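You operate a simulated robot arm through the tools that you are given. There is no shell and no other tool.

Carry out the task below with a simulated robot arm. There is one attempt and no reset: what you move stays moved.

TASK
Pour about 100 ml from the blue bucket into the grey one.
Fine: black lid off and on again, blue bucket back, nothing spilt.

Only the result counts: the job must be done as asked and must still hold three seconds after the hand-in. Knocking over, shifting, dropping, spilling or breaking anything else fails it. Lids that push on must go on centred and level and be pressed home; caps that screw on are set level and turned clockwise until they are tight.

THE ROBOT
A 6-joint arm with a two-finger gripper, fixed in place. Base frame: the origin is on the floor under the middle of its stand, x ahead of it, y to its left, z up. Units: m, degrees, N and s.
It reaches about 1.572 m from its shoulder. Its first joint turns from -166.0 to 166.0 degrees. Payload 2.45 kg.
The tool frame sits at the grasp point between the pads (the TCP): z along the fingers, y along the line on which they close. The tips reach 0.02 m beyond it. The gripper opens to 0.14 m; its body begins 0.168 m behind the TCP.
Orientation is told as [roll, pitch, yaw] about the base's x, y, z axes, in that order, counted from this pose: with the fingers straight down and closing along the base's y, the tool's x points along the base's -x, its y along +y and its z along -z.

THE INTERFACE
- The arm moves only by the tool servo_tool. Its argument "deltas" is one flat list of numbers, 7 for each row, row after row: the opening, from 0 (shut) to 1 (fully open), then the shift along the tool's x, y, z in cm, then the turn, a rotation vector about the tool's x, y, z in degrees. In form: [gripper, tx, ty, tz, rx, ry, rz, gripper, tx, ty, tz, rx, ry, rz, ...]. A call has 1 to 20 rows; each row is the pose to reach, as a shift and turn from the pose commanded when the call began, along the tool's axes at that moment. Each row takes 0.2 s and may step no farther than 0.05 m and 8.6 degrees from the row before; otherwise, or with a gripper value out of range, the whole call is refused. A pose out of reach is approached as far as the arm can. The call stops where the force on the tool passes 40 N (or 10 N more than at its start, if that is more) or the arm is blocked; 0.2 s more then pass. The fingers move at their own pace (about 0.045 m/s each) and stop on an object; they squeeze with about 27 N. The grip force told is the motor's: it shows also when the fingers shut on nothing. Time passes only in rows, and 0.2 s behind the last, so rows that repeat a pose let the fingers close. It gives the time, the measured TCP pose, the force on the tool (base axes), the opening and the grip force at its end, in the units of the frame above (readings bear some noise), with the torque about the TCP (base axes, N m) and any sound that the robot's microphone picked up, and new pictures: "show" is both (left out), scene, wrist or none.
- Cameras (640 x 400 px; columns grow to the right, rows downward): "scene" is fixed at [0.3987, -0.6485, 1.3808]; the picture's right is [0.90, -0.44, 0.00], its down [-0.19, -0.40, -0.90] and it looks along [0.39, 0.81, -0.44] (base axes); focal length 375 px, centre (320, 200). "wrist" rides on the gripper at [0.078, 0.011, -0.209] in the tool frame; the picture's right is [-0.14, 0.99, 0.00], its down [-0.92, -0.13, -0.37] and it looks along [-0.36, -0.05, 0.93] (tool axes); focal length 280 px, centre (320, 200).
- probe_pixels(camera, pixels): for up to 12 pixels [column, row] of the newest picture of that camera ("zoom" is the newest enlarged one), the place [x, y, z] in the base frame of the surface seen there, good to about 0.002 m. The clock stands still meanwhile.
- inspect(camera, box): a new picture of the part [left, top, right, bottom] of that camera's present view, enlarged. The clock stands still meanwhile.
- finish_job(): hands the job in; it is judged then, once.

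Leave the gripper open and the arm clear of the work at the hand-in unless told otherwise.

The tools are called after ">>>" by a JSON object that holds its "name" and its "arguments". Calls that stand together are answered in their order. servo_tool: Moves the arm, as the interface text tells. Its arguments: {"type":"object","properties":{"deltas":{"type":"array","items":{"type":"number"}},"show":{"type":"string","enum":["both","scene","wrist","none"]}},"required":["deltas"]} The other tools are called the same way: probe_pixels (camera, pixels) gives the place of the surface under pixels of a picture; inspect (camera, box) takes an enlarged picture of a part of a camera's view; finish_job () hands the job in.

At the start:

```text
time_s: 0.0
tool_pos: [0.6073, -0.1675, 1.2217]
orientation: [0.0, 0.0, 0.0]
wrist_force: [0.5, 0.2, 0.2]
moment: [0.03, -0.02, 0.0]
opening: 0.14
finger_force: 0.1
```

scene: 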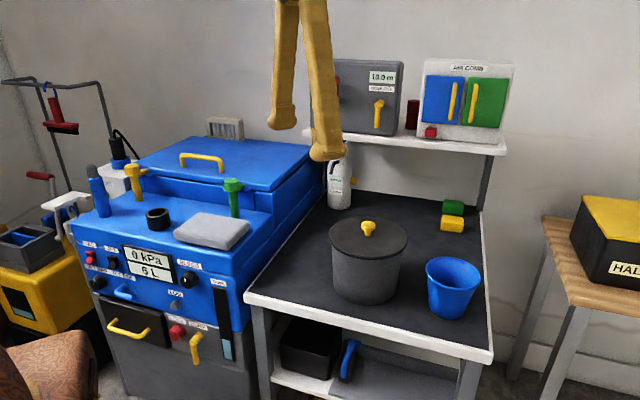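
wrist: 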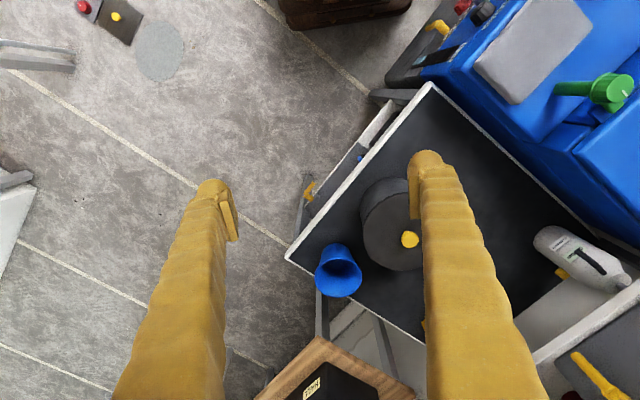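

I see the grey pot with a black lid and yellow knob near scene pixel (368,255), and the blue bucket at (452,287). I'll enlarge that part of the view and probe points first.

>>> {"name": "inspect", "arguments": {"camera": "scene", "box": [300, 180, 500, 340]}}

>>> {"name": "probe_pixels", "arguments": {"camera": "scene", "pixels": [[368, 224], [368, 236], [331, 238], [406, 238], [367, 256], [367, 303], [426, 265], [482, 268], [454, 261], [452, 315], [452, 275], [300, 290]]}}

```text
2.50 times, centred on (400, 260) of scene
```

zoom: 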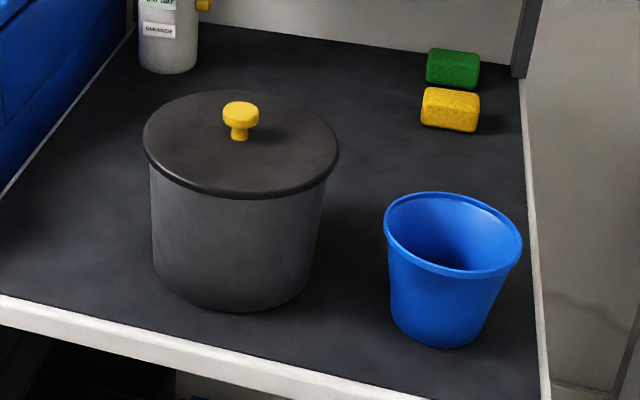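

```text
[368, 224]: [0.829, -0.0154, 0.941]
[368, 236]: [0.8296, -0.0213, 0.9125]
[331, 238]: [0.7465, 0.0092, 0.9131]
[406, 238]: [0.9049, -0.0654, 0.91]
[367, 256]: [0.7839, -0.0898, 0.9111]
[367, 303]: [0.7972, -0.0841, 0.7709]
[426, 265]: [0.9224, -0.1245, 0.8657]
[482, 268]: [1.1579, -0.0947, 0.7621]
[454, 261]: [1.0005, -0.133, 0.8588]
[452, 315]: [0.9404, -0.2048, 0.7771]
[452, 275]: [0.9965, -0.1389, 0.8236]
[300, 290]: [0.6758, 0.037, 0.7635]
```

The table top is at about z 0.762, the lid top at about 0.911 and the knob top at about 0.94. I'll probe the enlarged picture for the lid rim, knob, bucket rim and contents.

>>> {"name": "probe_pixels", "arguments": {"camera": "zoom", "pixels": [[240, 105], [240, 93], [226, 112], [257, 113], [146, 142], [335, 148], [240, 191], [240, 92], [386, 222], [520, 238], [452, 270], [460, 196]]}}

>>> {"name": "probe_pixels", "arguments": {"camera": "zoom", "pixels": [[450, 260], [430, 240], [470, 250], [450, 235], [450, 215], [437, 347], [394, 315], [482, 325], [453, 277], [230, 309], [160, 270], [316, 260]]}}

>>> {"name": "inspect", "arguments": {"camera": "wrist", "box": [280, 130, 480, 320]}}

```text
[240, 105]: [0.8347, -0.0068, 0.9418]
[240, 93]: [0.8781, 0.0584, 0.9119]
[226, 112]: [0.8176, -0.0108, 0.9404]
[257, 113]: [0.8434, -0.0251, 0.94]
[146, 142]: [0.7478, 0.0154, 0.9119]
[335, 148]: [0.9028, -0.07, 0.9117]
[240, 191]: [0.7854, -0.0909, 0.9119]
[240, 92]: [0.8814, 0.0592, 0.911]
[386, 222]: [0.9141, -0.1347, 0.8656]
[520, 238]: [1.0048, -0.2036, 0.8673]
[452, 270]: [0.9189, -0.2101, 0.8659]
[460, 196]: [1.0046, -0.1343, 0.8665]
```

```text
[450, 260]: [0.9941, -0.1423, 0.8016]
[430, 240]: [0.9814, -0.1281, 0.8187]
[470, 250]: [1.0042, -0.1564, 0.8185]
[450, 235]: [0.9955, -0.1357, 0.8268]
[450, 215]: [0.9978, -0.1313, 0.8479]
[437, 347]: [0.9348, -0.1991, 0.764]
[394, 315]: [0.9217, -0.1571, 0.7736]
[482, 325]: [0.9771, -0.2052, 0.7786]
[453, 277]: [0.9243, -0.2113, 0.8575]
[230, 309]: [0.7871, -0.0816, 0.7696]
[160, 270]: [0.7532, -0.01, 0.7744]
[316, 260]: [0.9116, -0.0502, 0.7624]
```

```text
2.11 times, centred on (380, 225) of wrist
```

zoom: 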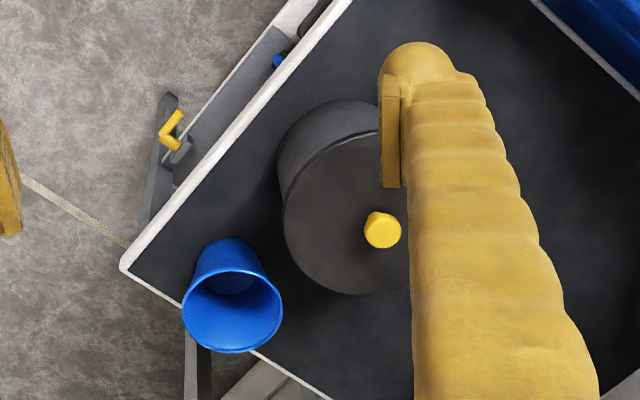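

The bucket rim centre is about (0.961, -0.170, 0.867) with a diameter of about 0.114. The lid and knob centre is about (0.831, -0.018). I'll probe the surroundings (shelf, bottle, blocks, table edges) before moving.

>>> {"name": "probe_pixels", "arguments": {"camera": "scene", "pixels": [[480, 148], [350, 140], [340, 150], [340, 205], [453, 207], [452, 224], [480, 350], [490, 300], [478, 215], [380, 95], [465, 100], [220, 232]]}}

>>> {"name": "servo_tool", "arguments": {"deltas": [1, -3.2, 0.2, 1.8, 0, 0, 0, 1, -6.4, 0.4, 3.6, 0, 0, 0, 1, -9.6, 0.6, 5.4, 0, 0, 0, 1, -12.8, 0.7, 7.2, 0, 0, 0, 1, -16, 0.8, 9, 0, 0, 0, 1, -19.2, 1.0, 10.8, 0, 0, 0, 1, -22.4, 1.1, 12.6, 0, 0, 0, 1, -25, 1.2, 14.5, 0, 0, 0], "show": "both"}}

```text
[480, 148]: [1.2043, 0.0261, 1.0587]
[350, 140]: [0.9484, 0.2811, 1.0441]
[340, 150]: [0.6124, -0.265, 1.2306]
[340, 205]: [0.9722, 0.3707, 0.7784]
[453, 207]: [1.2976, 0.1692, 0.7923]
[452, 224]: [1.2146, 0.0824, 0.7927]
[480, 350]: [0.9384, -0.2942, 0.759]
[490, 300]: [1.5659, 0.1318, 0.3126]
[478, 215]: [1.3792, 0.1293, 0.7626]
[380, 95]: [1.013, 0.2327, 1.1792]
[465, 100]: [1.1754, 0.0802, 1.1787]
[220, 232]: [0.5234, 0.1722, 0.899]
```

```text
time_s: 1.8
tool_pos: [0.859, -0.1556, 1.0775]
orientation: [0.0, -0.1, 0.1]
wrist_force: [-0.5, 0.4, 0.7]
moment: [0.0, -0.04, -0.06]
opening: 0.1402
finger_force: 0.0
```

scene: 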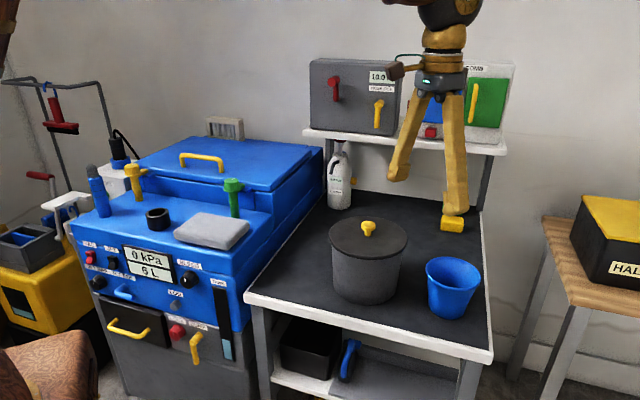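
wrist: 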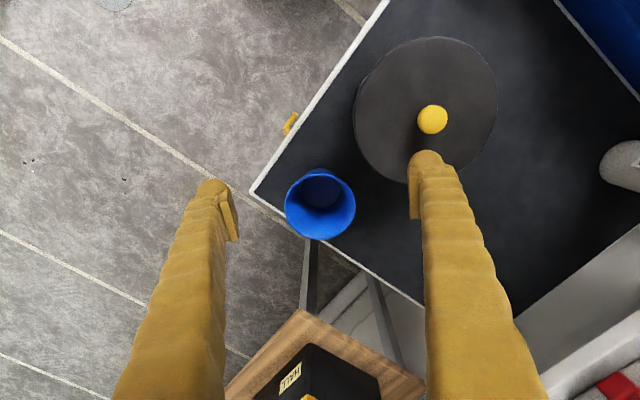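

The arm is above the table and the bucket is seen from above at wrist (320,203). I'll enlarge it to look at the contents.

>>> {"name": "inspect", "arguments": {"camera": "wrist", "box": [270, 155, 370, 250]}}

```text
4.21 times, centred on (320, 202) of wrist
```

zoom: 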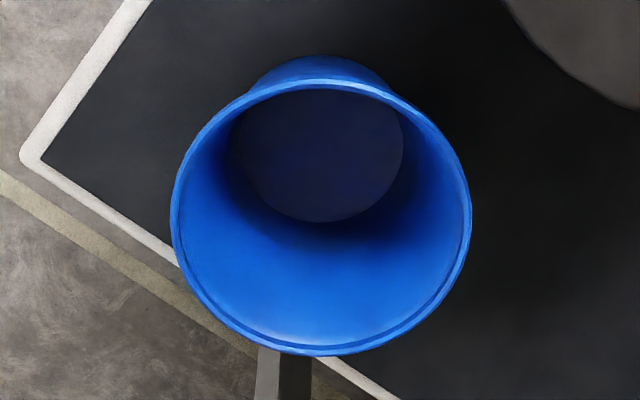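

>>> {"name": "probe_pixels", "arguments": {"camera": "zoom", "pixels": [[320, 150], [260, 150], [390, 150], [320, 200], [320, 240], [320, 300], [176, 220], [466, 220], [320, 348], [320, 82], [320, 215], [250, 160]]}}

```text
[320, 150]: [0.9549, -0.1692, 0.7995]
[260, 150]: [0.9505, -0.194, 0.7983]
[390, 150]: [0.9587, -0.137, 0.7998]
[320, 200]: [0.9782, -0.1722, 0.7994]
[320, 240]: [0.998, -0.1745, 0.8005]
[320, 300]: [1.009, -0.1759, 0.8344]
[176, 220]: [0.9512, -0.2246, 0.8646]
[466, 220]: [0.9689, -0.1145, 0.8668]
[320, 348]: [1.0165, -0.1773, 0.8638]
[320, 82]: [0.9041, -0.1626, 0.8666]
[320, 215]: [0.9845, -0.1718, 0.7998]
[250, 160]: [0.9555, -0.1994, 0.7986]
```

The bucket holds a clear dark liquid. Its surface is at about z 0.7995, and the floor disc shows through it. I'll probe the wall and liquid further to fix the bucket's shape, and the table edges to find a spot for the lid.

>>> {"name": "probe_pixels", "arguments": {"camera": "zoom", "pixels": [[320, 230], [320, 250], [320, 260], [320, 270], [320, 285], [320, 315], [320, 330], [340, 180], [300, 180], [280, 130], [360, 130], [320, 110]]}}

>>> {"name": "probe_pixels", "arguments": {"camera": "scene", "pixels": [[250, 293], [265, 270], [285, 245], [305, 222], [325, 197], [350, 198], [380, 200], [420, 205], [485, 345], [488, 280], [430, 200], [300, 310]]}}

>>> {"name": "inspect", "arguments": {"camera": "wrist", "box": [340, 25, 510, 190]}}

```text
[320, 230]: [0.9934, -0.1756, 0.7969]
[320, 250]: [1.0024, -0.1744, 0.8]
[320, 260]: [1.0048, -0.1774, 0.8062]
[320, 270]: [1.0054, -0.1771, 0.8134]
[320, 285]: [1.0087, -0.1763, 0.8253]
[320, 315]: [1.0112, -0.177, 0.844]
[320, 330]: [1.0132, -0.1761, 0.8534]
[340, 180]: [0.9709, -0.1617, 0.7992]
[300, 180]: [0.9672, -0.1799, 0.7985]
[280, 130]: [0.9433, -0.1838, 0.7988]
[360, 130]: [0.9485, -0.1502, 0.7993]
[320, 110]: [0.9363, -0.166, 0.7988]
```

```text
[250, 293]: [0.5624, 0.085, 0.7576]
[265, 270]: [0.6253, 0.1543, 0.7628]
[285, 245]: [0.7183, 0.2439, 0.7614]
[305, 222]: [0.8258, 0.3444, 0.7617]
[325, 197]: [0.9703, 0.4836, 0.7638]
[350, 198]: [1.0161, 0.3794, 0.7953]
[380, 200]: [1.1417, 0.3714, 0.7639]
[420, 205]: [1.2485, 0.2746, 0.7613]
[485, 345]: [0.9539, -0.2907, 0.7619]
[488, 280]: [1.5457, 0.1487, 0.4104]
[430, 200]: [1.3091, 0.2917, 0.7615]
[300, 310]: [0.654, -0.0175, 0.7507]
```

```text
2.42 times, centred on (425, 108) of wrist
```

zoom: 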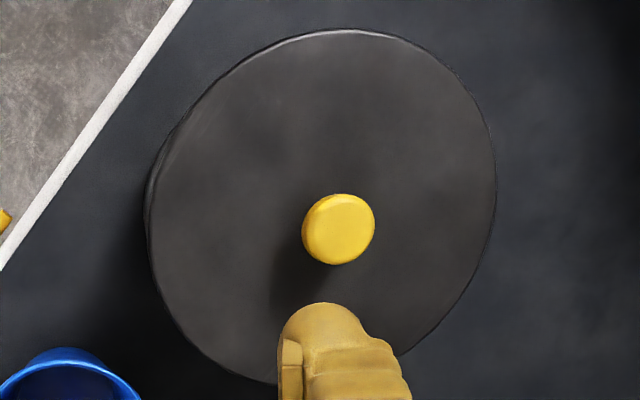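

The lid can go at about (0.87, 0.19): about 0.21 from the pot centre, 0.14 from the left table edge and 0.12 from the shelf line. I'll probe the knob and lid edges in this enlarged wrist view, and the machine's cover for arm clearance.

>>> {"name": "probe_pixels", "arguments": {"camera": "zoom", "pixels": [[338, 222], [308, 222], [372, 222], [338, 199], [338, 240], [338, 258], [320, 240], [160, 200], [494, 180], [345, 33], [260, 378], [400, 352]]}}

>>> {"name": "probe_pixels", "arguments": {"camera": "scene", "pixels": [[230, 165], [290, 160], [318, 150], [300, 190], [232, 185], [230, 205], [133, 165], [360, 125], [200, 158], [270, 185], [155, 215], [325, 145]]}}

```text
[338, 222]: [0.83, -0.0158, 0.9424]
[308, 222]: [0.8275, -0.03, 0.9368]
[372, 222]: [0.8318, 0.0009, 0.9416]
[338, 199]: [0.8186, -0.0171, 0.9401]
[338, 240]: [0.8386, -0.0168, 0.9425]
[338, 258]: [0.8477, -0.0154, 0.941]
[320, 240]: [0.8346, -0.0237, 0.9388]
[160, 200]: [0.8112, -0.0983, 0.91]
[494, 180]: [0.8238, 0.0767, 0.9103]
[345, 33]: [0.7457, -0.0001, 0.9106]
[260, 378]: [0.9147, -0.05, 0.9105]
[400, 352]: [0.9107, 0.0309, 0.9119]
```

```text
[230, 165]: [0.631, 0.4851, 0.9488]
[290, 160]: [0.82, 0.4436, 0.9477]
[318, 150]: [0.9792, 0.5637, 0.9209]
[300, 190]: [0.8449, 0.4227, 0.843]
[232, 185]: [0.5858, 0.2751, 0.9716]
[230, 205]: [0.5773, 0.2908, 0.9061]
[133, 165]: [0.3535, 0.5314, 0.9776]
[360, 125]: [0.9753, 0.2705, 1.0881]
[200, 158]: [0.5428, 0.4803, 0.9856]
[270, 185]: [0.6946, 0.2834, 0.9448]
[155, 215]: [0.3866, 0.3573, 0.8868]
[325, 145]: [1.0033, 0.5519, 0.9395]
```

The lid centre and the knob both come out at (0.833, -0.0145). The knob cap is about 30 mm across with its top at 0.9425, and the lid top is at 0.9105. I'll move above the knob with a partly closed gripper and stop at z of about 1.0 to check alignment.

>>> {"name": "servo_tool", "arguments": {"deltas": [0.55, 0.8, 4.7, 0, 0, 0, 0, 0.55, 1.6, 9.4, 1.5, 0, 0, 0, 0.55, 2.43, 14.1, 4, 0, 0, 0, 0.55, 2.43, 14.1, 7.67, 0, 0, 0, 0.55, 2.43, 14.1, 7.67, 0, 0, 0], "show": "both"}}

```text
refused: row 3 steps farther than a row can; nothing moved
```

Row 3 stepped too far in one go. I'll split the motion into finer rows.

>>> {"name": "servo_tool", "arguments": {"deltas": [0.55, 0.6, 3.5, 0, 0, 0, 0, 0.55, 1.2, 7, 1.5, 0, 0, 0, 0.55, 1.8, 10.5, 3, 0, 0, 0, 0.55, 2.43, 14.1, 4.5, 0, 0, 0, 0.55, 2.43, 14.1, 7.67, 0, 0, 0, 0.55, 2.43, 14.1, 7.67, 0, 0, 0], "show": "both"}}

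```text
time_s: 3.2
tool_pos: [0.8324, -0.0148, 0.9993]
orientation: [0.0, 0.0, 0.0]
wrist_force: [-0.9, -0.7, 0.0]
moment: [0.0, 0.01, 0.03]
opening: 0.0772
finger_force: 0.0
```

scene: 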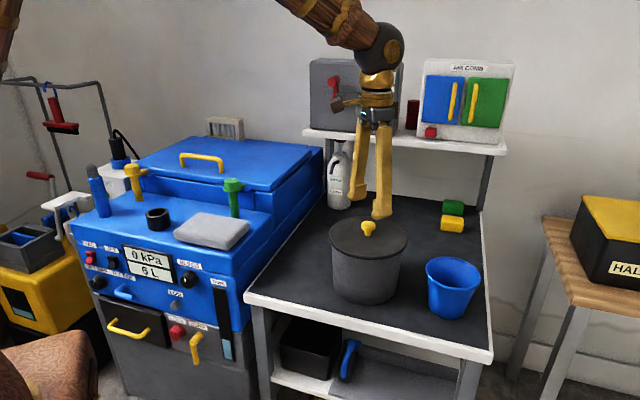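
wrist: 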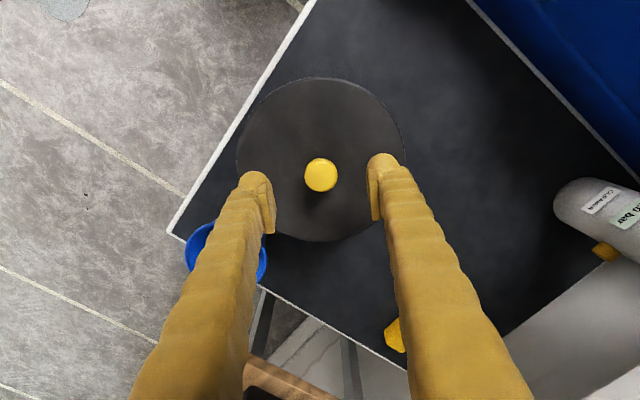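

The knob at wrist (321,175) sits midway between the fingers. I'll probe it and the lid edge once more before going down.

>>> {"name": "probe_pixels", "arguments": {"camera": "wrist", "pixels": [[321, 170], [305, 173], [337, 173], [321, 160], [321, 189], [237, 160], [404, 140], [321, 79], [321, 240], [290, 236], [355, 236], [350, 120]]}}

>>> {"name": "inspect", "arguments": {"camera": "wrist", "box": [230, 70, 410, 250]}}

```text
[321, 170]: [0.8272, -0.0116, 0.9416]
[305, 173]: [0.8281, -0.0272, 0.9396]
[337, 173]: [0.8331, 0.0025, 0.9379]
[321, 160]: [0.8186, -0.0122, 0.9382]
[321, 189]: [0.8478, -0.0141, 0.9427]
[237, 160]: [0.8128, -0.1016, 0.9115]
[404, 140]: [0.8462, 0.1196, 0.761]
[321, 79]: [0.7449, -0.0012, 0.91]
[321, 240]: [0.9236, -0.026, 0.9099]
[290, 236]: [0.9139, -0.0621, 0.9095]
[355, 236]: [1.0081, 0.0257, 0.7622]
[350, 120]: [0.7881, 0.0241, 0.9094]
```

```text
2.22 times, centred on (320, 160) of wrist
```

zoom: 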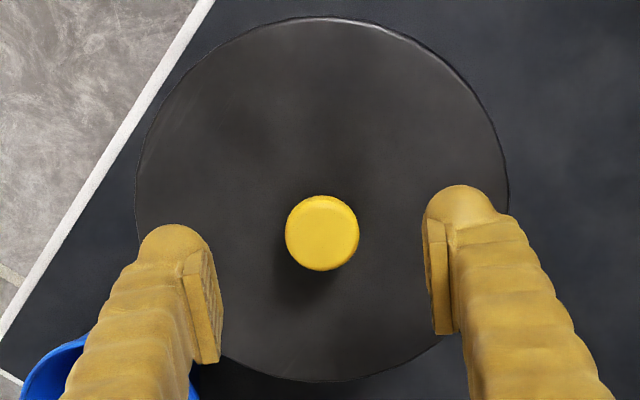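

The knob centre reads (0.833, -0.013). I'll go down to TCP z of about 0.935, leaving the tips about 4 mm above the lid, and close on the knob.

>>> {"name": "servo_tool", "arguments": {"deltas": [0.55, 0, 0.1, 3, 0, 0, 0, 0.55, 0, 0.1, 5, 0, 0, 0, 0.55, 0, 0.1, 6.5, 0, 0, 0, 0.55, 0, 0.1, 6.5, 0, 0, 0, 0, 0, 0.1, 6.5, 0, 0, 0, 0, 0, 0.1, 6.5, 0, 0, 0, 0, 0, 0.1, 6.5, 0, 0, 0, 0, 0, 0.1, 6.5, 0, 0, 0, 0, 0, 0.1, 6.5, 0, 0, 0], "show": "both"}}

```text
time_s: 5.2
tool_pos: [0.8317, -0.0124, 0.9341]
orientation: [0.0, 0.0, 0.0]
wrist_force: [0.1, 0.5, 0.7]
moment: [0.0, 0.02, -0.01]
opening: 0.0296
finger_force: 27.3
```

scene: 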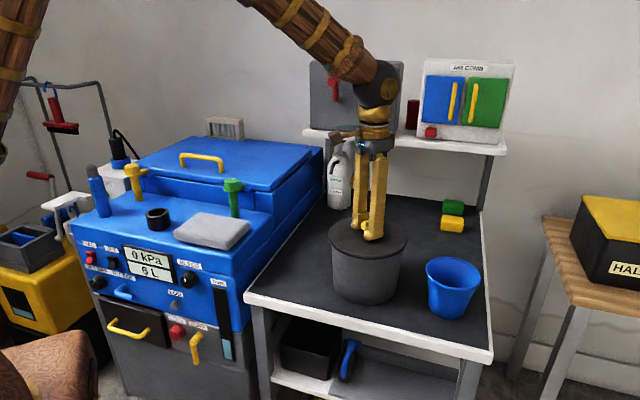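
wrist: 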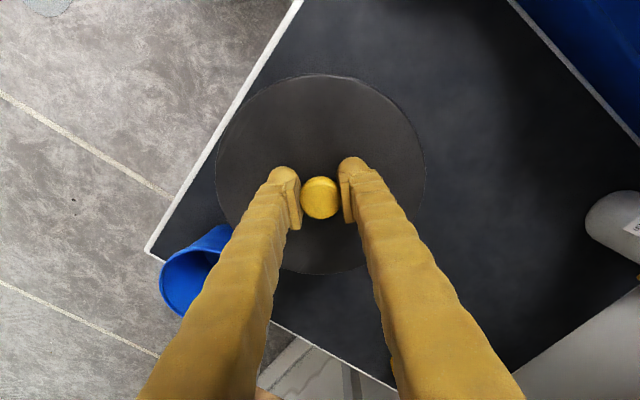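

The knob is gripped (opening 0.0296, 27 N). I'll lift slowly by 1 cm and watch the force, to check the lid separates and the pot stays down.

>>> {"name": "servo_tool", "arguments": {"deltas": [0, 0, 0, -0.1, 0, 0, 0, 0, 0, 0, -0.2, 0, 0, 0, 0, 0, 0, -0.3, 0, 0, 0, 0, 0, 0, -0.4, 0, 0, 0, 0, 0, 0, -0.6, 0, 0, 0, 0, 0, 0, -0.8, 0, 0, 0, 0, 0, 0, -1.0, 0, 0, 0], "show": "both"}}

```text
time_s: 6.8
tool_pos: [0.8317, -0.0122, 0.9443]
orientation: [0.0, 0.0, 0.0]
wrist_force: [0.2, 0.4, -0.9]
moment: [0.0, 0.02, 0.03]
opening: 0.0296
finger_force: 27.4
```

scene: 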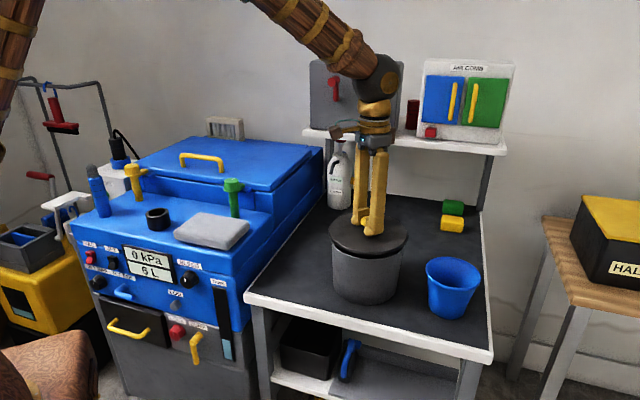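
wrist: 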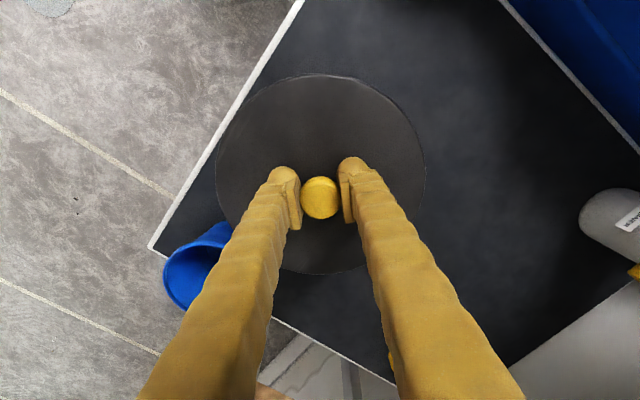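

The lid has risen with the hand and the force is only its small weight. I'll enlarge the scene to see that the pot stayed on the table.

>>> {"name": "inspect", "arguments": {"camera": "scene", "box": [310, 200, 430, 320]}}

```text
3.33 times, centred on (370, 260) of scene
```

zoom: 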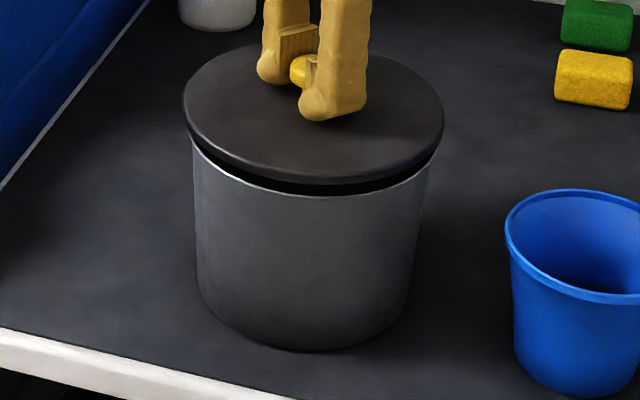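

The pot stayed on the table and the lid is clear. I'll lift higher and carry the lid over to (0.87, 0.19).

>>> {"name": "servo_tool", "arguments": {"deltas": [0, 0, 0, -2, 0, 0, 0, 0, 0, 0, -4, 0, 0, 0, 0, 0, 0, -6, 0, 0, 0, 0, -0.4, 2, -6, 0, 0, 0, 0, -0.9, 5, -6, 0, 0, 0, 0, -1.5, 8, -6, 0, 0, 0, 0, -2.0, 11, -6, 0, 0, 0, 0, -2.6, 14, -6, 0, 0, 0, 0, -3.1, 17, -6, 0, 0, 0, 0, -3.5, 19, -6, 0, 0, 0, 0, -3.7, 20.3, -6, 0, 0, 0, 0, -3.7, 20.3, -6, 0, 0, 0], "show": "both"}}

```text
time_s: 9.4
tool_pos: [0.8702, 0.1896, 1.0045]
orientation: [-0.1, -0.1, 0.0]
wrist_force: [0.7, 0.2, -0.9]
moment: [0.01, 0.04, 0.01]
opening: 0.0296
finger_force: 26.8
```

scene: 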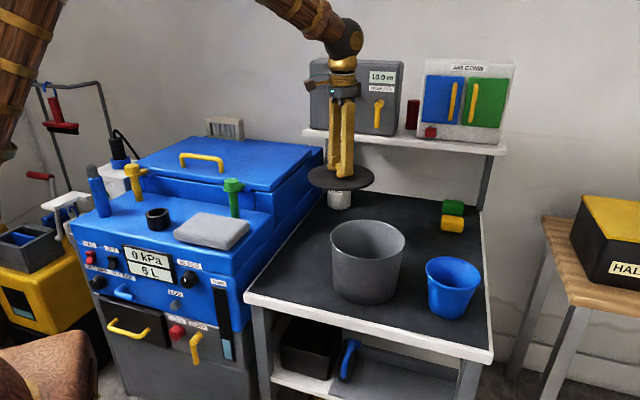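
wrist: 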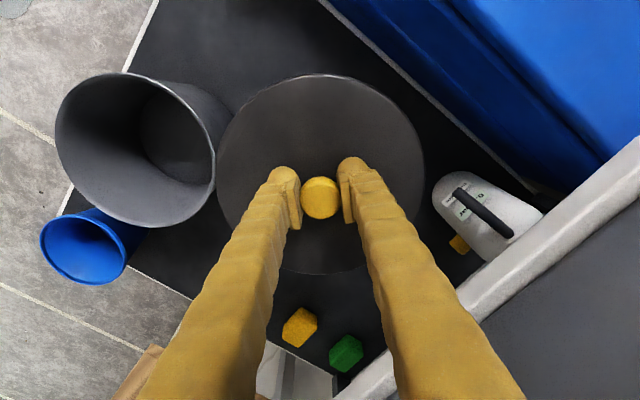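

The pot is uncovered and the lid is held level at (0.870, 0.190). I'll probe the pot rim and interior from both views, then lower the lid to about z 0.83.

>>> {"name": "probe_pixels", "arguments": {"camera": "wrist", "pixels": [[60, 130], [213, 150], [125, 223], [135, 75], [120, 170], [170, 140], [190, 140], [150, 120], [150, 200], [180, 120], [165, 160], [90, 110]]}}

>>> {"name": "probe_pixels", "arguments": {"camera": "scene", "pixels": [[332, 238], [404, 236], [368, 221], [367, 260], [368, 240], [368, 250], [368, 232], [350, 240], [385, 240], [340, 168], [340, 188], [318, 185]]}}

>>> {"name": "servo_tool", "arguments": {"deltas": [0, 0, 0, 3, 0, 0, 0, 0, 0, 0, 6, 0, 0, 0, 0, 0, 0, 9, 0, 0, 0, 0, 0, 0, 12, 0, 0, 0, 0, 0, 0, 15, 0, 0, 0, 0, 0, 0, 17.5, 0, 0, 0, 0, 0, 0, 17.5, 0, 0, 0], "show": "both"}}

```text
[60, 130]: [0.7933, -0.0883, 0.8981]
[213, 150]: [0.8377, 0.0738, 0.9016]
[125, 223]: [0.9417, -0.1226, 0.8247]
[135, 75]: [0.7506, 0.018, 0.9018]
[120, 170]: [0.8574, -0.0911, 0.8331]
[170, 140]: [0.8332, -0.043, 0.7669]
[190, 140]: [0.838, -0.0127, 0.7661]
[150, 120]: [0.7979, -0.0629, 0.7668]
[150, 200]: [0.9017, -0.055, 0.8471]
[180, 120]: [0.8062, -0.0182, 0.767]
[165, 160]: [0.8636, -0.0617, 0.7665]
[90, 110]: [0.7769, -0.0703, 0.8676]
```

```text
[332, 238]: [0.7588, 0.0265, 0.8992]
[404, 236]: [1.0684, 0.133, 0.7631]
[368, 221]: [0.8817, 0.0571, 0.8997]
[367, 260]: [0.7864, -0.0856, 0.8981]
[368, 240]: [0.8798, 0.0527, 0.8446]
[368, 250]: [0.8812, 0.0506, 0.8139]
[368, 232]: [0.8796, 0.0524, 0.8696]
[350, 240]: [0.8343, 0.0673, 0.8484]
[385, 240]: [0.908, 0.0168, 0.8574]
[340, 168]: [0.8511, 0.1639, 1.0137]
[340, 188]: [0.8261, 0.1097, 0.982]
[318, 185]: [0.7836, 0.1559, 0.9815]
```

```text
time_s: 11.0
tool_pos: [0.8698, 0.1911, 0.829]
orientation: [0.0, 0.0, 0.0]
wrist_force: [0.2, -0.6, -0.7]
moment: [-0.02, 0.0, 0.0]
opening: 0.0298
finger_force: 27.6
```

scene: 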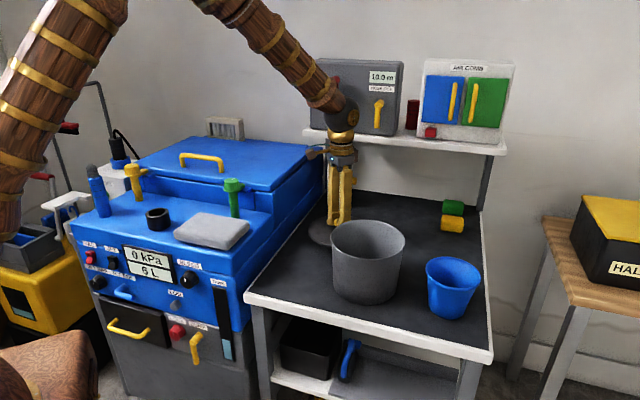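
wrist: 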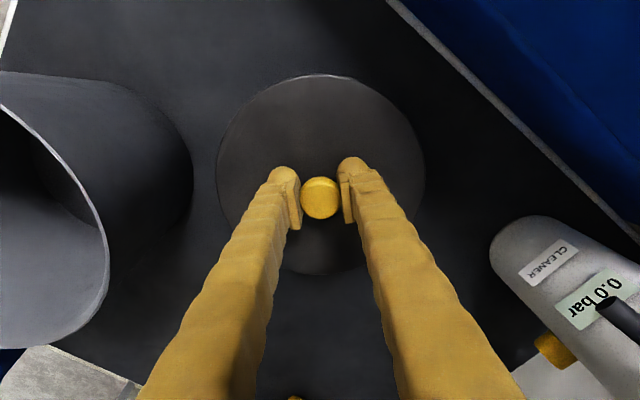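

The pot is empty: its floor reads 0.7667 and its rim 0.900. Now I'll lower the lid in small steps until it touches the table.

>>> {"name": "servo_tool", "arguments": {"deltas": [0, 0, 0, 0.5, 0, 0, 0, 0, 0, 0, 1.0, 0, 0, 0, 0, 0, 0, 1.4, 0, 0, 0, 0, 0, 0, 1.7, 0, 0, 0, 0, 0, 0, 2.0, 0, 0, 0, 0, 0, 0, 2.2, 0, 0, 0], "show": "none"}}

```text
time_s: 12.4
tool_pos: [0.8697, 0.1922, 0.8071]
orientation: [-0.1, -0.1, 0.0]
wrist_force: [-0.7, -0.4, -1.7]
moment: [-0.03, 0.02, 0.06]
opening: 0.0296
finger_force: 27.1
```

No contact at TCP z 0.807. I'll continue down in 2 mm steps.

>>> {"name": "servo_tool", "arguments": {"deltas": [0, 0, 0, 0.2, 0, 0, 0, 0, 0, 0, 0.4, 0, 0, 0, 0, 0, 0, 0.6, 0, 0, 0], "show": "none"}}

```text
time_s: 13.2
tool_pos: [0.8696, 0.1915, 0.8005]
orientation: [0.0, 0.1, 0.0]
wrist_force: [-0.5, -0.2, -1.0]
moment: [-0.01, 0.01, 0.01]
opening: 0.0293
finger_force: 27.1
```

Still free at 0.8005. I'll go on in 1 mm steps.

>>> {"name": "servo_tool", "arguments": {"deltas": [0, 0, 0, 0.1, 0, 0, 0, 0, 0, 0, 0.2, 0, 0, 0, 0, 0, 0, 0.3, 0, 0, 0, 0, 0, 0, 0.3, 0, 0, 0], "show": "none"}}

>>> {"name": "inspect", "arguments": {"camera": "scene", "box": [290, 190, 400, 260]}}

```text
time_s: 14.2
tool_pos: [0.8689, 0.1901, 0.7974]
orientation: [0.0, -0.1, 0.0]
wrist_force: [-0.1, -0.4, -0.5]
moment: [0.03, 0.01, 0.04]
opening: 0.0296
finger_force: 26.7
```

```text
5.71 times, centred on (345, 225) of scene
```

zoom: 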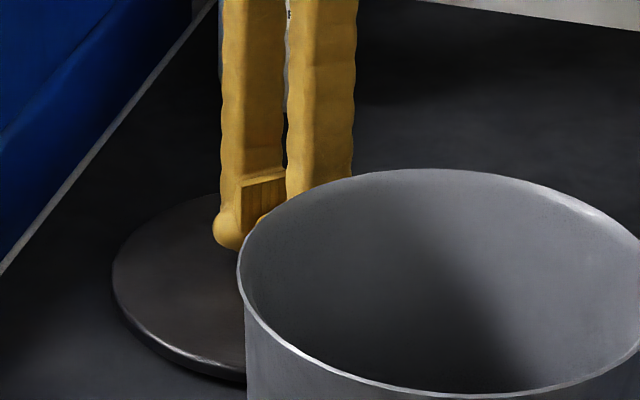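

The lid is within a millimetre or two of the table. I'll use finer steps.

>>> {"name": "servo_tool", "arguments": {"deltas": [0, 0, 0, 0.1, 0, 0, 0, 0, 0, 0, 0.2, 0, 0, 0, 0, 0, 0, 0.2, 0, 0, 0], "show": "none"}}

```text
time_s: 15.0
tool_pos: [0.8692, 0.1906, 0.7975]
orientation: [0.0, 0.0, 0.0]
wrist_force: [-7.6, 1.8, 21.9]
moment: [0.02, 0.13, -0.03]
opening: 0.0296
finger_force: 26.7
```

The lid is down on the table (22 N up at TCP z 0.7975). I'll ease off the press by 2 mm of command, then open and see the result.

>>> {"name": "servo_tool", "arguments": {"deltas": [0, 0, 0, -0.1, 0, 0, 0, 0, 0, 0, -0.2, 0, 0, 0, 0, 0, 0, -0.2, 0, 0, 0], "show": "none"}}

```text
time_s: 15.8
tool_pos: [0.8696, 0.1906, 0.7971]
orientation: [0.0, 0.0, 0.0]
wrist_force: [1.8, 0.1, 3.0]
moment: [0.01, -0.25, 0.03]
opening: 0.0293
finger_force: 26.9
```

The press is down to 3 N. I'll open the gripper and then rise straight up.

>>> {"name": "servo_tool", "arguments": {"deltas": [0.3, 0, 0, 0, 0, 0, 0, 0.5, 0, 0, 0, 0, 0, 0, 0.5, 0, 0, 0, 0, 0, 0, 0.5, 0, 0, 0, 0, 0, 0, 0.5, 0, 0, -2, 0, 0, 0, 0.5, 0, 0, -5, 0, 0, 0, 0.5, 0, 0, -9, 0, 0, 0, 0.5, 0, 0, -13, 0, 0, 0, 0.5, 0, 0, -17, 0, 0, 0, 0.5, 0, 0, -21, 0, 0, 0, 0.5, 0, 0, -25, 0, 0, 0], "show": "both"}}

```text
time_s: 18.2
tool_pos: [0.8701, 0.1898, 1.0513]
orientation: [0.0, 0.1, 0.0]
wrist_force: [0.2, 0.2, -0.2]
moment: [0.0, 0.0, 0.0]
opening: 0.0701
finger_force: 0.1
```

scene: 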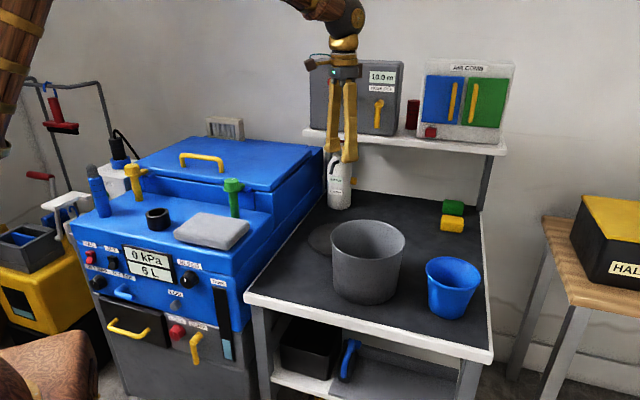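
wrist: 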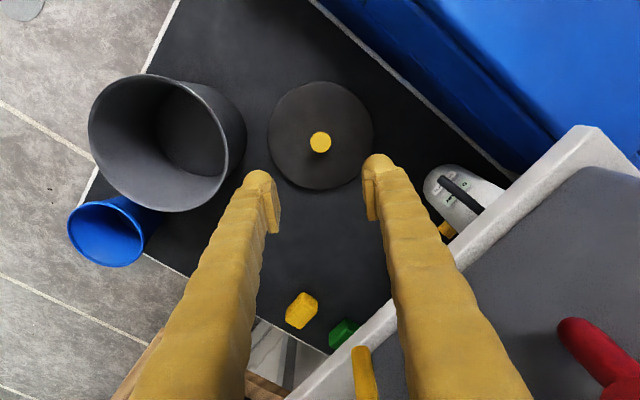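

The lid lies flat on the table, clear of everything. For the bucket I'll use a nearly horizontal side grasp, heading 45° (toward +x,+y), with the wrist camera turned to the top so I can see inside. First I'll move to open space in front of the table.

>>> {"name": "servo_tool", "arguments": {"deltas": [1, 0, -2, -2, 0, 0, 0, 1, 0.7, -6, -4, 0, 0, 0, 1, 1.4, -10, -6, 0, 0, 0, 1, 2.1, -14, -8, 0, 0, 0, 1, 2.8, -18, -10, 0, 0, 0, 1, 3.5, -22, -10, 0, 0, 0, 1, 4.2, -26, -10, 0, 0, 0, 1, 4.9, -30, -10, 0, 0, 0, 1, 5.6, -34, -10, 0, 0, 0, 1, 6.3, -38, -10, 0, 0, 0, 1, 7, -42, -10, 0, 0, 0, 1, 7, -44, -10, 0, 0, 0, 1, 7, -44, -10, 0, 0, 0], "show": "wrist"}}

```text
time_s: 21.0
tool_pos: [0.7995, -0.2484, 1.1479]
orientation: [-0.1, 0.1, 0.0]
wrist_force: [-0.5, 0.4, -0.1]
moment: [0.0, 0.01, 0.02]
opening: 0.14
finger_force: 0.0
```

wrist: 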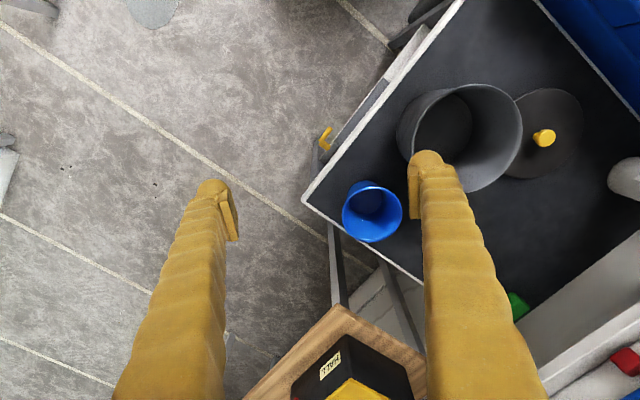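

I'm in free space at (0.80, -0.25, 1.148). Next I'll turn the hand 135° about the finger axis in 7.5° rows to bring the camera to the far side.

>>> {"name": "servo_tool", "arguments": {"deltas": [1, 0, 0, 0, 0, 0, 7.5, 1, 0, 0, 0, 0, 0, 15, 1, 0, 0, 0, 0, 0, 22.5, 1, 0, 0, 0, 0, 0, 30, 1, 0, 0, 0, 0, 0, 37.5, 1, 0, 0, 0, 0, 0, 45, 1, 0, 0, 0, 0, 0, 52.5, 1, 0, 0, 0, 0, 0, 60, 1, 0, 0, 0, 0, 0, 67.5, 1, 0, 0, 0, 0, 0, 75, 1, 0, 0, 0, 0, 0, 82.5, 1, 0, 0, 0, 0, 0, 90, 1, 0, 0, 0, 0, 0, 97.5, 1, 0, 0, 0, 0, 0, 105, 1, 0, 0, 0, 0, 0, 112.5, 1, 0, 0, 0, 0, 0, 120, 1, 0, 0, 0, 0, 0, 127.5, 1, 0, 0, 0, 0, 0, 135, 1, 0, 0, 0, 0, 0, 135], "show": "both"}}

```text
time_s: 25.0
tool_pos: [0.7999, -0.2483, 1.1495]
orientation: [0.1, 0.0, -135.1]
wrist_force: [-0.3, -0.7, 0.3]
moment: [-0.01, 0.03, -0.02]
opening: 0.1401
finger_force: 0.1
```

scene: 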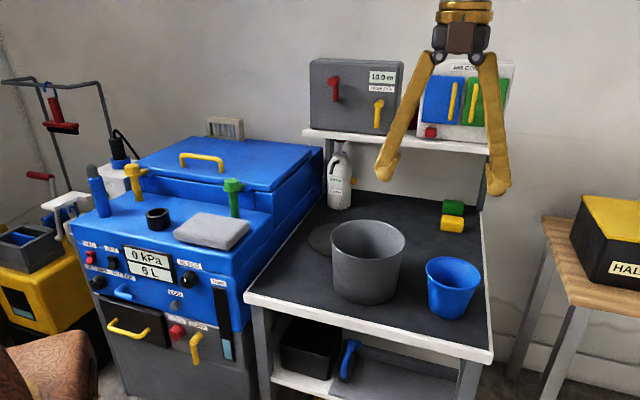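
wrist: 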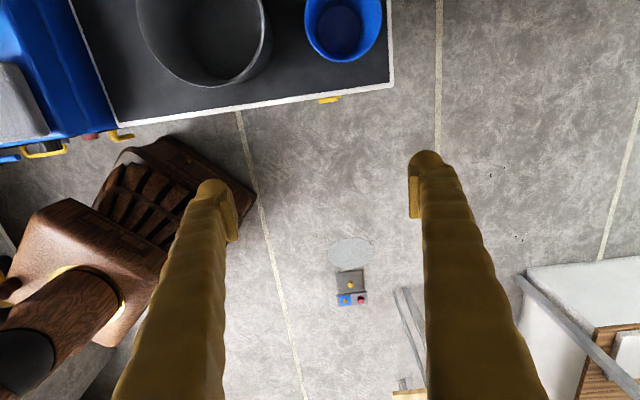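

The turn worked. Now I'll pitch the fingers up by 70° about the closing axis so they point along heading 45°, 20° below level, with the camera on top.

>>> {"name": "servo_tool", "arguments": {"deltas": [1, 0, 0, 0, 0, 7, 0, 1, 0, 0, 0, 0, 14, 0, 1, 0, 0, 0, 0, 21, 0, 1, 0, 0, 0, 0, 28, 0, 1, 0, 0, 0, 0, 35, 0, 1, 0, 0, 0, 0, 42, 0, 1, 0, 0, 0, 0, 49, 0, 1, 0, 0, 0, 0, 56, 0, 1, 0, 0, 0, 0, 63, 0, 1, 0, 0, 0, 0, 70, 0, 1, 0, 0, 0, 0, 70, 0], "show": "both"}}

```text
time_s: 27.4
tool_pos: [0.7993, -0.2487, 1.1487]
orientation: [0.1, 70.1, -134.9]
wrist_force: [0.1, 0.0, 0.8]
moment: [0.01, 0.01, 0.0]
opening: 0.1401
finger_force: 0.0
```

scene: 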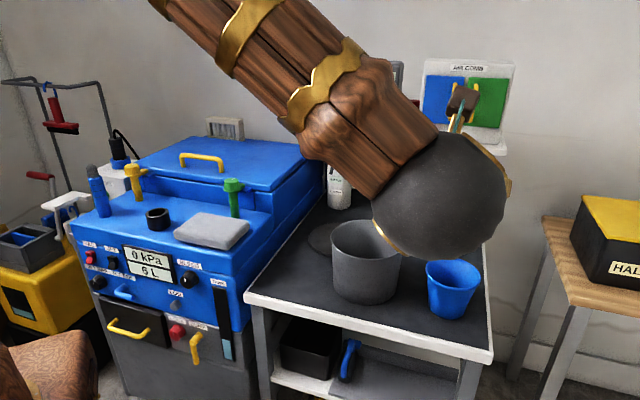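
wrist: 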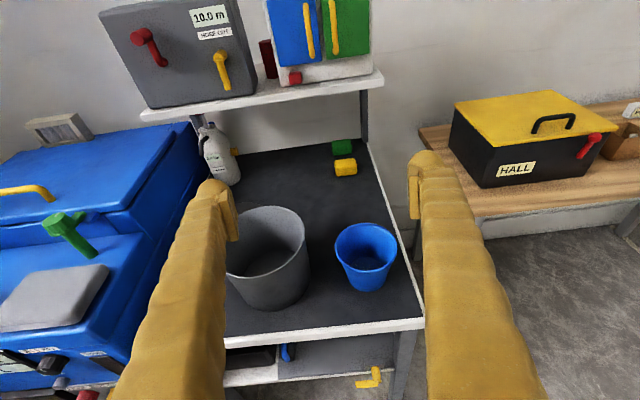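

The wrist view now shows the pot at (265,255) and the bucket at (366,250). I'll go down to a pre-grasp pose 14 cm short of the bucket at z 0.825.

>>> {"name": "servo_tool", "arguments": {"deltas": [1, -3.7, 0.7, 1.7, 0, 0, 0, 1, -7.4, 1.4, 3.5, 0, 0, 0, 1, -11, 2.1, 5.2, 0, 0, 0, 1, -14.7, 2.8, 7.0, 0, 0, 0, 1, -18.4, 3.5, 8.7, 0, 0, 0, 1, -22.1, 4.2, 10.4, 0, 0, 0, 1, -25.7, 4.9, 12.2, 0, 0, 0, 1, -29.4, 5.6, 13.9, 0, 0, 0, 1, -29.4, 5.6, 13.9, 0, 0, 0], "show": "both"}}

```text
time_s: 29.4
tool_pos: [0.8589, -0.2656, 0.8249]
orientation: [0.1, 69.9, -134.8]
wrist_force: [0.1, 0.2, -0.1]
moment: [0.01, -0.03, 0.01]
opening: 0.14
finger_force: 0.1
```

scene: 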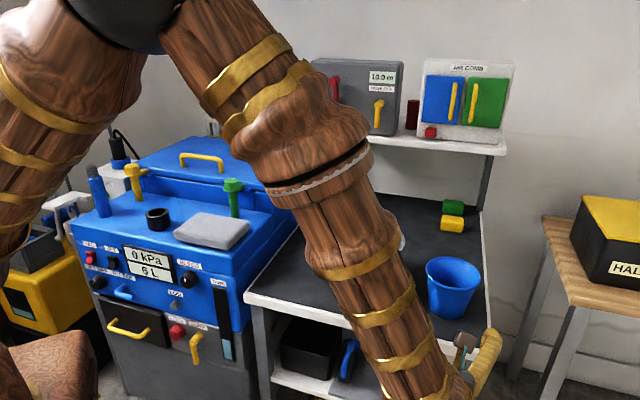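
wrist: 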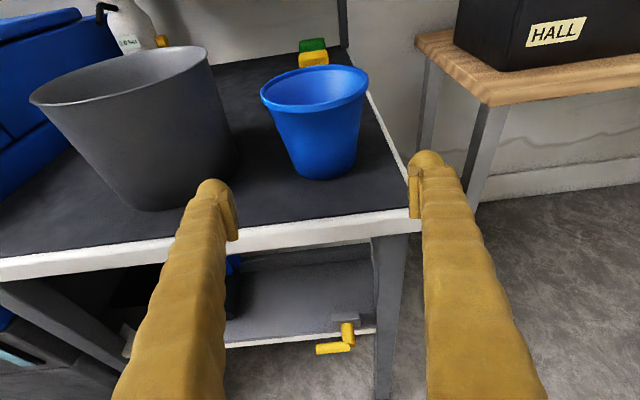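

The bucket appears centred between the fingers, at wrist column of about 316. I'll probe its rim and body to line up exactly.

>>> {"name": "probe_pixels", "arguments": {"camera": "wrist", "pixels": [[262, 90], [367, 80], [316, 104], [310, 68], [318, 140], [280, 130], [358, 125], [290, 160], [355, 160], [326, 178], [320, 120], [200, 190]]}}

>>> {"name": "servo_tool", "arguments": {"deltas": [1, 0, 0, 0, 0, 0, 0], "show": "none"}}

>>> {"name": "servo_tool", "arguments": {"deltas": [1, 0, 0, 0, 0, 0, 0], "show": "none"}}

>>> {"name": "servo_tool", "arguments": {"deltas": [1, 0, 0, 0, 0, 0, 0], "show": "none"}}

```text
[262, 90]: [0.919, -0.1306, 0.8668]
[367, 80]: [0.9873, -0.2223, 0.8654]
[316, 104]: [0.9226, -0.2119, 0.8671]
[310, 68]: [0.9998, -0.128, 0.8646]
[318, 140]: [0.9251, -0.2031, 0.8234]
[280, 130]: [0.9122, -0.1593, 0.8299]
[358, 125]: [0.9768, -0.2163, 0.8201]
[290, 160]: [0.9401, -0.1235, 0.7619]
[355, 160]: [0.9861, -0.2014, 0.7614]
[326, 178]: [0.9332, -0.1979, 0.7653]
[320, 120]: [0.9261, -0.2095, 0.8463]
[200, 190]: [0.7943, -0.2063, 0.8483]
```

```text
time_s: 29.8
tool_pos: [0.8582, -0.2668, 0.8264]
orientation: [0.0, 70.0, -135.0]
wrist_force: [-0.9, -0.1, -0.7]
moment: [0.04, 0.02, 0.03]
opening: 0.1398
finger_force: 0.2
```

```text
time_s: 30.2
tool_pos: [0.8571, -0.267, 0.8256]
orientation: [0.0, 70.0, -135.0]
wrist_force: [0.1, 0.3, 0.3]
moment: [0.02, -0.01, -0.04]
opening: 0.1402
finger_force: 0.1
```

```text
time_s: 30.6
tool_pos: [0.8588, -0.2668, 0.8254]
orientation: [0.0, 69.9, -135.0]
wrist_force: [-0.1, 1.0, -0.4]
moment: [-0.01, 0.02, -0.04]
opening: 0.1401
finger_force: 0.0
```

The bucket centre (0.960, -0.170) is 14.0 cm ahead and 3.5 mm toward tool +y. I'll correct that and slide in horizontally with the gripper fully open, then look before closing.

>>> {"name": "servo_tool", "arguments": {"deltas": [1, 0, 0.35, 0, 0, 0, 0, 1, 0.7, 0.35, 2.2, 0, 0, 0, 1, 1.5, 0.35, 4.5, 0, 0, 0, 1, 2.3, 0.35, 6.9, 0, 0, 0, 1, 3.1, 0.35, 9.2, 0, 0, 0, 1, 3.8, 0.35, 11.3, 0, 0, 0, 1, 4.46, 0.35, 13.3, 0, 0, 0, 1, 4.46, 0.35, 13.3, 0, 0, 0], "show": "both"}}

```text
time_s: 32.4
tool_pos: [0.9612, -0.1693, 0.8217]
orientation: [0.0, 70.0, -135.1]
wrist_force: [-0.4, -0.7, -0.4]
moment: [0.0, -0.02, -0.02]
opening: 0.14
finger_force: 0.1
```

scene: 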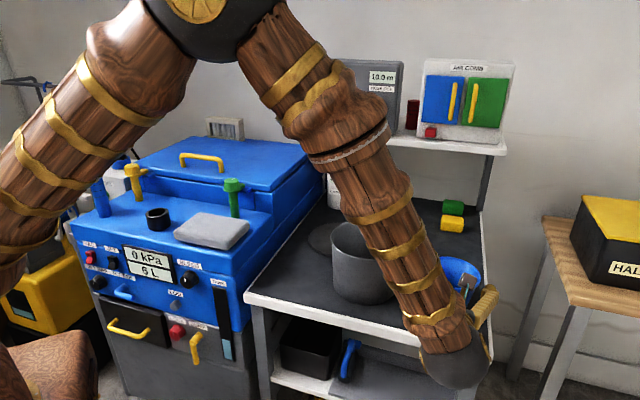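
wrist: 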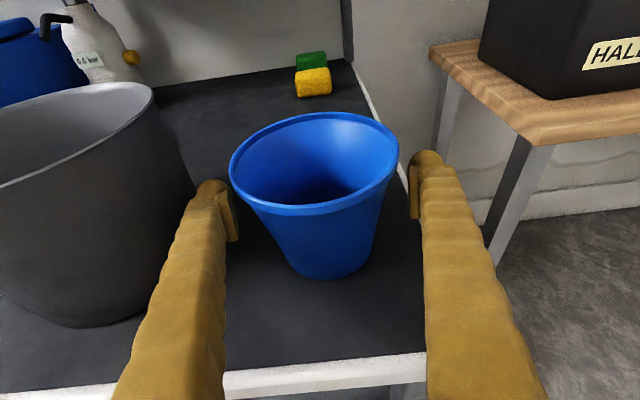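

The fingers straddle the bucket with the pot clear on the left. I'll probe the rim sides and the visible liquid before closing.

>>> {"name": "probe_pixels", "arguments": {"camera": "wrist", "pixels": [[232, 172], [396, 158], [310, 210], [320, 115], [310, 194], [330, 190], [300, 190], [320, 185], [340, 188], [250, 230], [380, 230], [310, 245]]}}

>>> {"name": "inspect", "arguments": {"camera": "wrist", "box": [190, 100, 450, 300]}}

```text
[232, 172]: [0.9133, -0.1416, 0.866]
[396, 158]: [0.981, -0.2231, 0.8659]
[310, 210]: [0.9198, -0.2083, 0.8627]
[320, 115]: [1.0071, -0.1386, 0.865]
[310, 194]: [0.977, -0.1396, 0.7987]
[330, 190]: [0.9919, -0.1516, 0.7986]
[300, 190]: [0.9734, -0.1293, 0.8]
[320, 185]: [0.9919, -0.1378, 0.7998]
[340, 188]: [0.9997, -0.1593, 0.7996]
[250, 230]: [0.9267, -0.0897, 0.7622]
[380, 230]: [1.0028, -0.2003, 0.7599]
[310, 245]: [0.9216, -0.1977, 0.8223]
```

```text
2.00 times, centred on (320, 200) of wrist
```

zoom: 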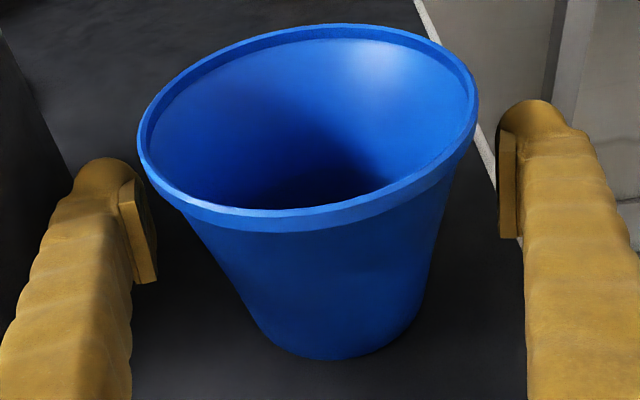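

The bucket is centred (rim at ±53 mm between pads at ±70 mm) and the liquid level reads about 0.7994. Now I'll close the fingers on it.

>>> {"name": "servo_tool", "arguments": {"deltas": [0.8, 0, 0, 0, 0, 0, 0, 0.6, 0, 0, 0, 0, 0, 0, 0, 0, 0, 0, 0, 0, 0, 0, 0, 0, 0, 0, 0, 0, 0, 0, 0, 0, 0, 0, 0, 0, 0, 0, 0, 0, 0, 0], "show": "both"}}

```text
time_s: 33.8
tool_pos: [0.9614, -0.1706, 0.8223]
orientation: [-0.1, 70.0, -135.1]
wrist_force: [-1.2, 0.5, 1.1]
moment: [-0.02, -0.02, 0.0]
opening: 0.1119
finger_force: 26.7
```

scene: 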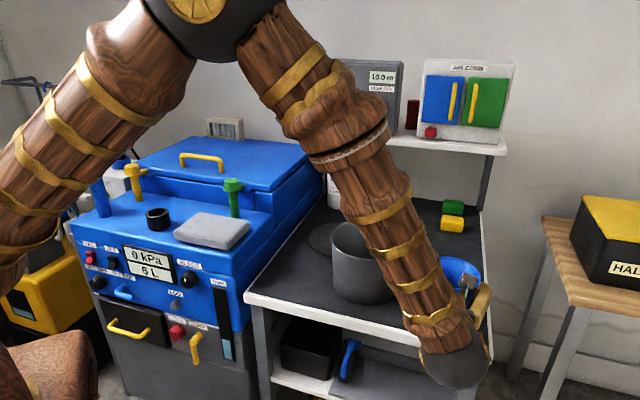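
wrist: 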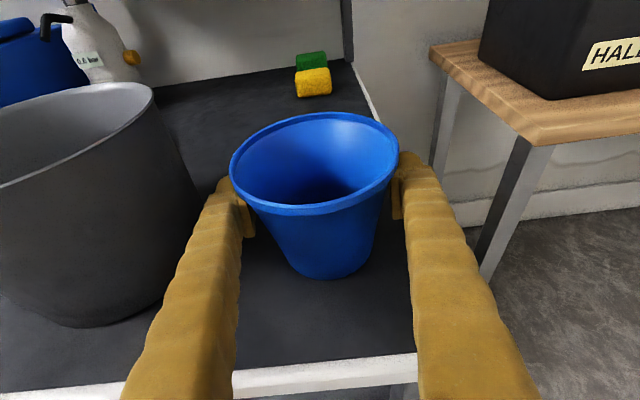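

The fingers stopped at 0.112 m, wider than the 0.095 I expected from the body at this height. They may be touching the rim rather than the wall, so I'll look closely.

>>> {"name": "inspect", "arguments": {"camera": "wrist", "box": [190, 100, 450, 300]}}

>>> {"name": "inspect", "arguments": {"camera": "scene", "box": [400, 230, 520, 350]}}

```text
2.00 times, centred on (320, 200) of wrist
```

zoom: 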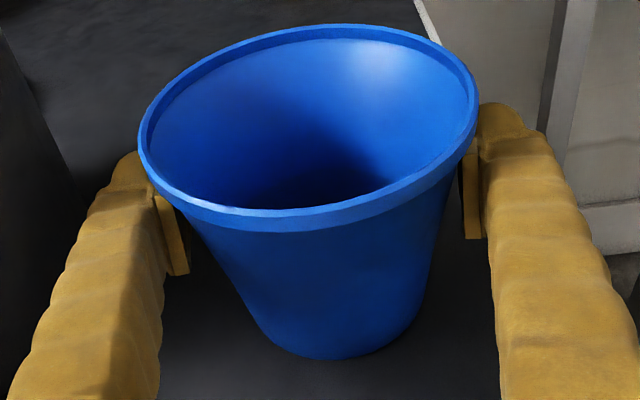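

```text
3.33 times, centred on (460, 290) of scene
```

zoom: 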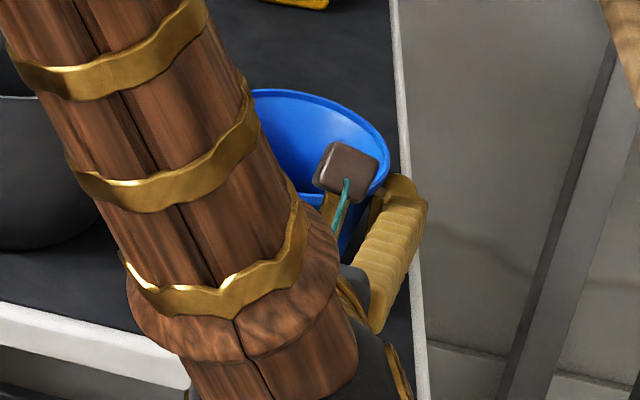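

The pads' upper edges seem to touch just at or below the lip, which is a poor edge grip. I'll probe the finger and pad surfaces to learn their width before choosing a lower grip.

>>> {"name": "probe_pixels", "arguments": {"camera": "zoom", "pixels": [[495, 115], [520, 140], [550, 180], [470, 160], [468, 190], [475, 235], [130, 160], [120, 200], [165, 215], [180, 265], [500, 260], [155, 205]]}}

```text
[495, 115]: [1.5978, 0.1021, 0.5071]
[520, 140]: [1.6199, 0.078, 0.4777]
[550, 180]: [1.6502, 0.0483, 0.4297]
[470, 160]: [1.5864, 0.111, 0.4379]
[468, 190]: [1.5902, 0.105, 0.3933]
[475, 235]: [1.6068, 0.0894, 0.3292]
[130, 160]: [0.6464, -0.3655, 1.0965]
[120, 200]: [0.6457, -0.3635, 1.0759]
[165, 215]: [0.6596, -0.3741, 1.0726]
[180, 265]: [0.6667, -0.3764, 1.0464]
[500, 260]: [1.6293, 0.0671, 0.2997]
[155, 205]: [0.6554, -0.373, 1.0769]
```

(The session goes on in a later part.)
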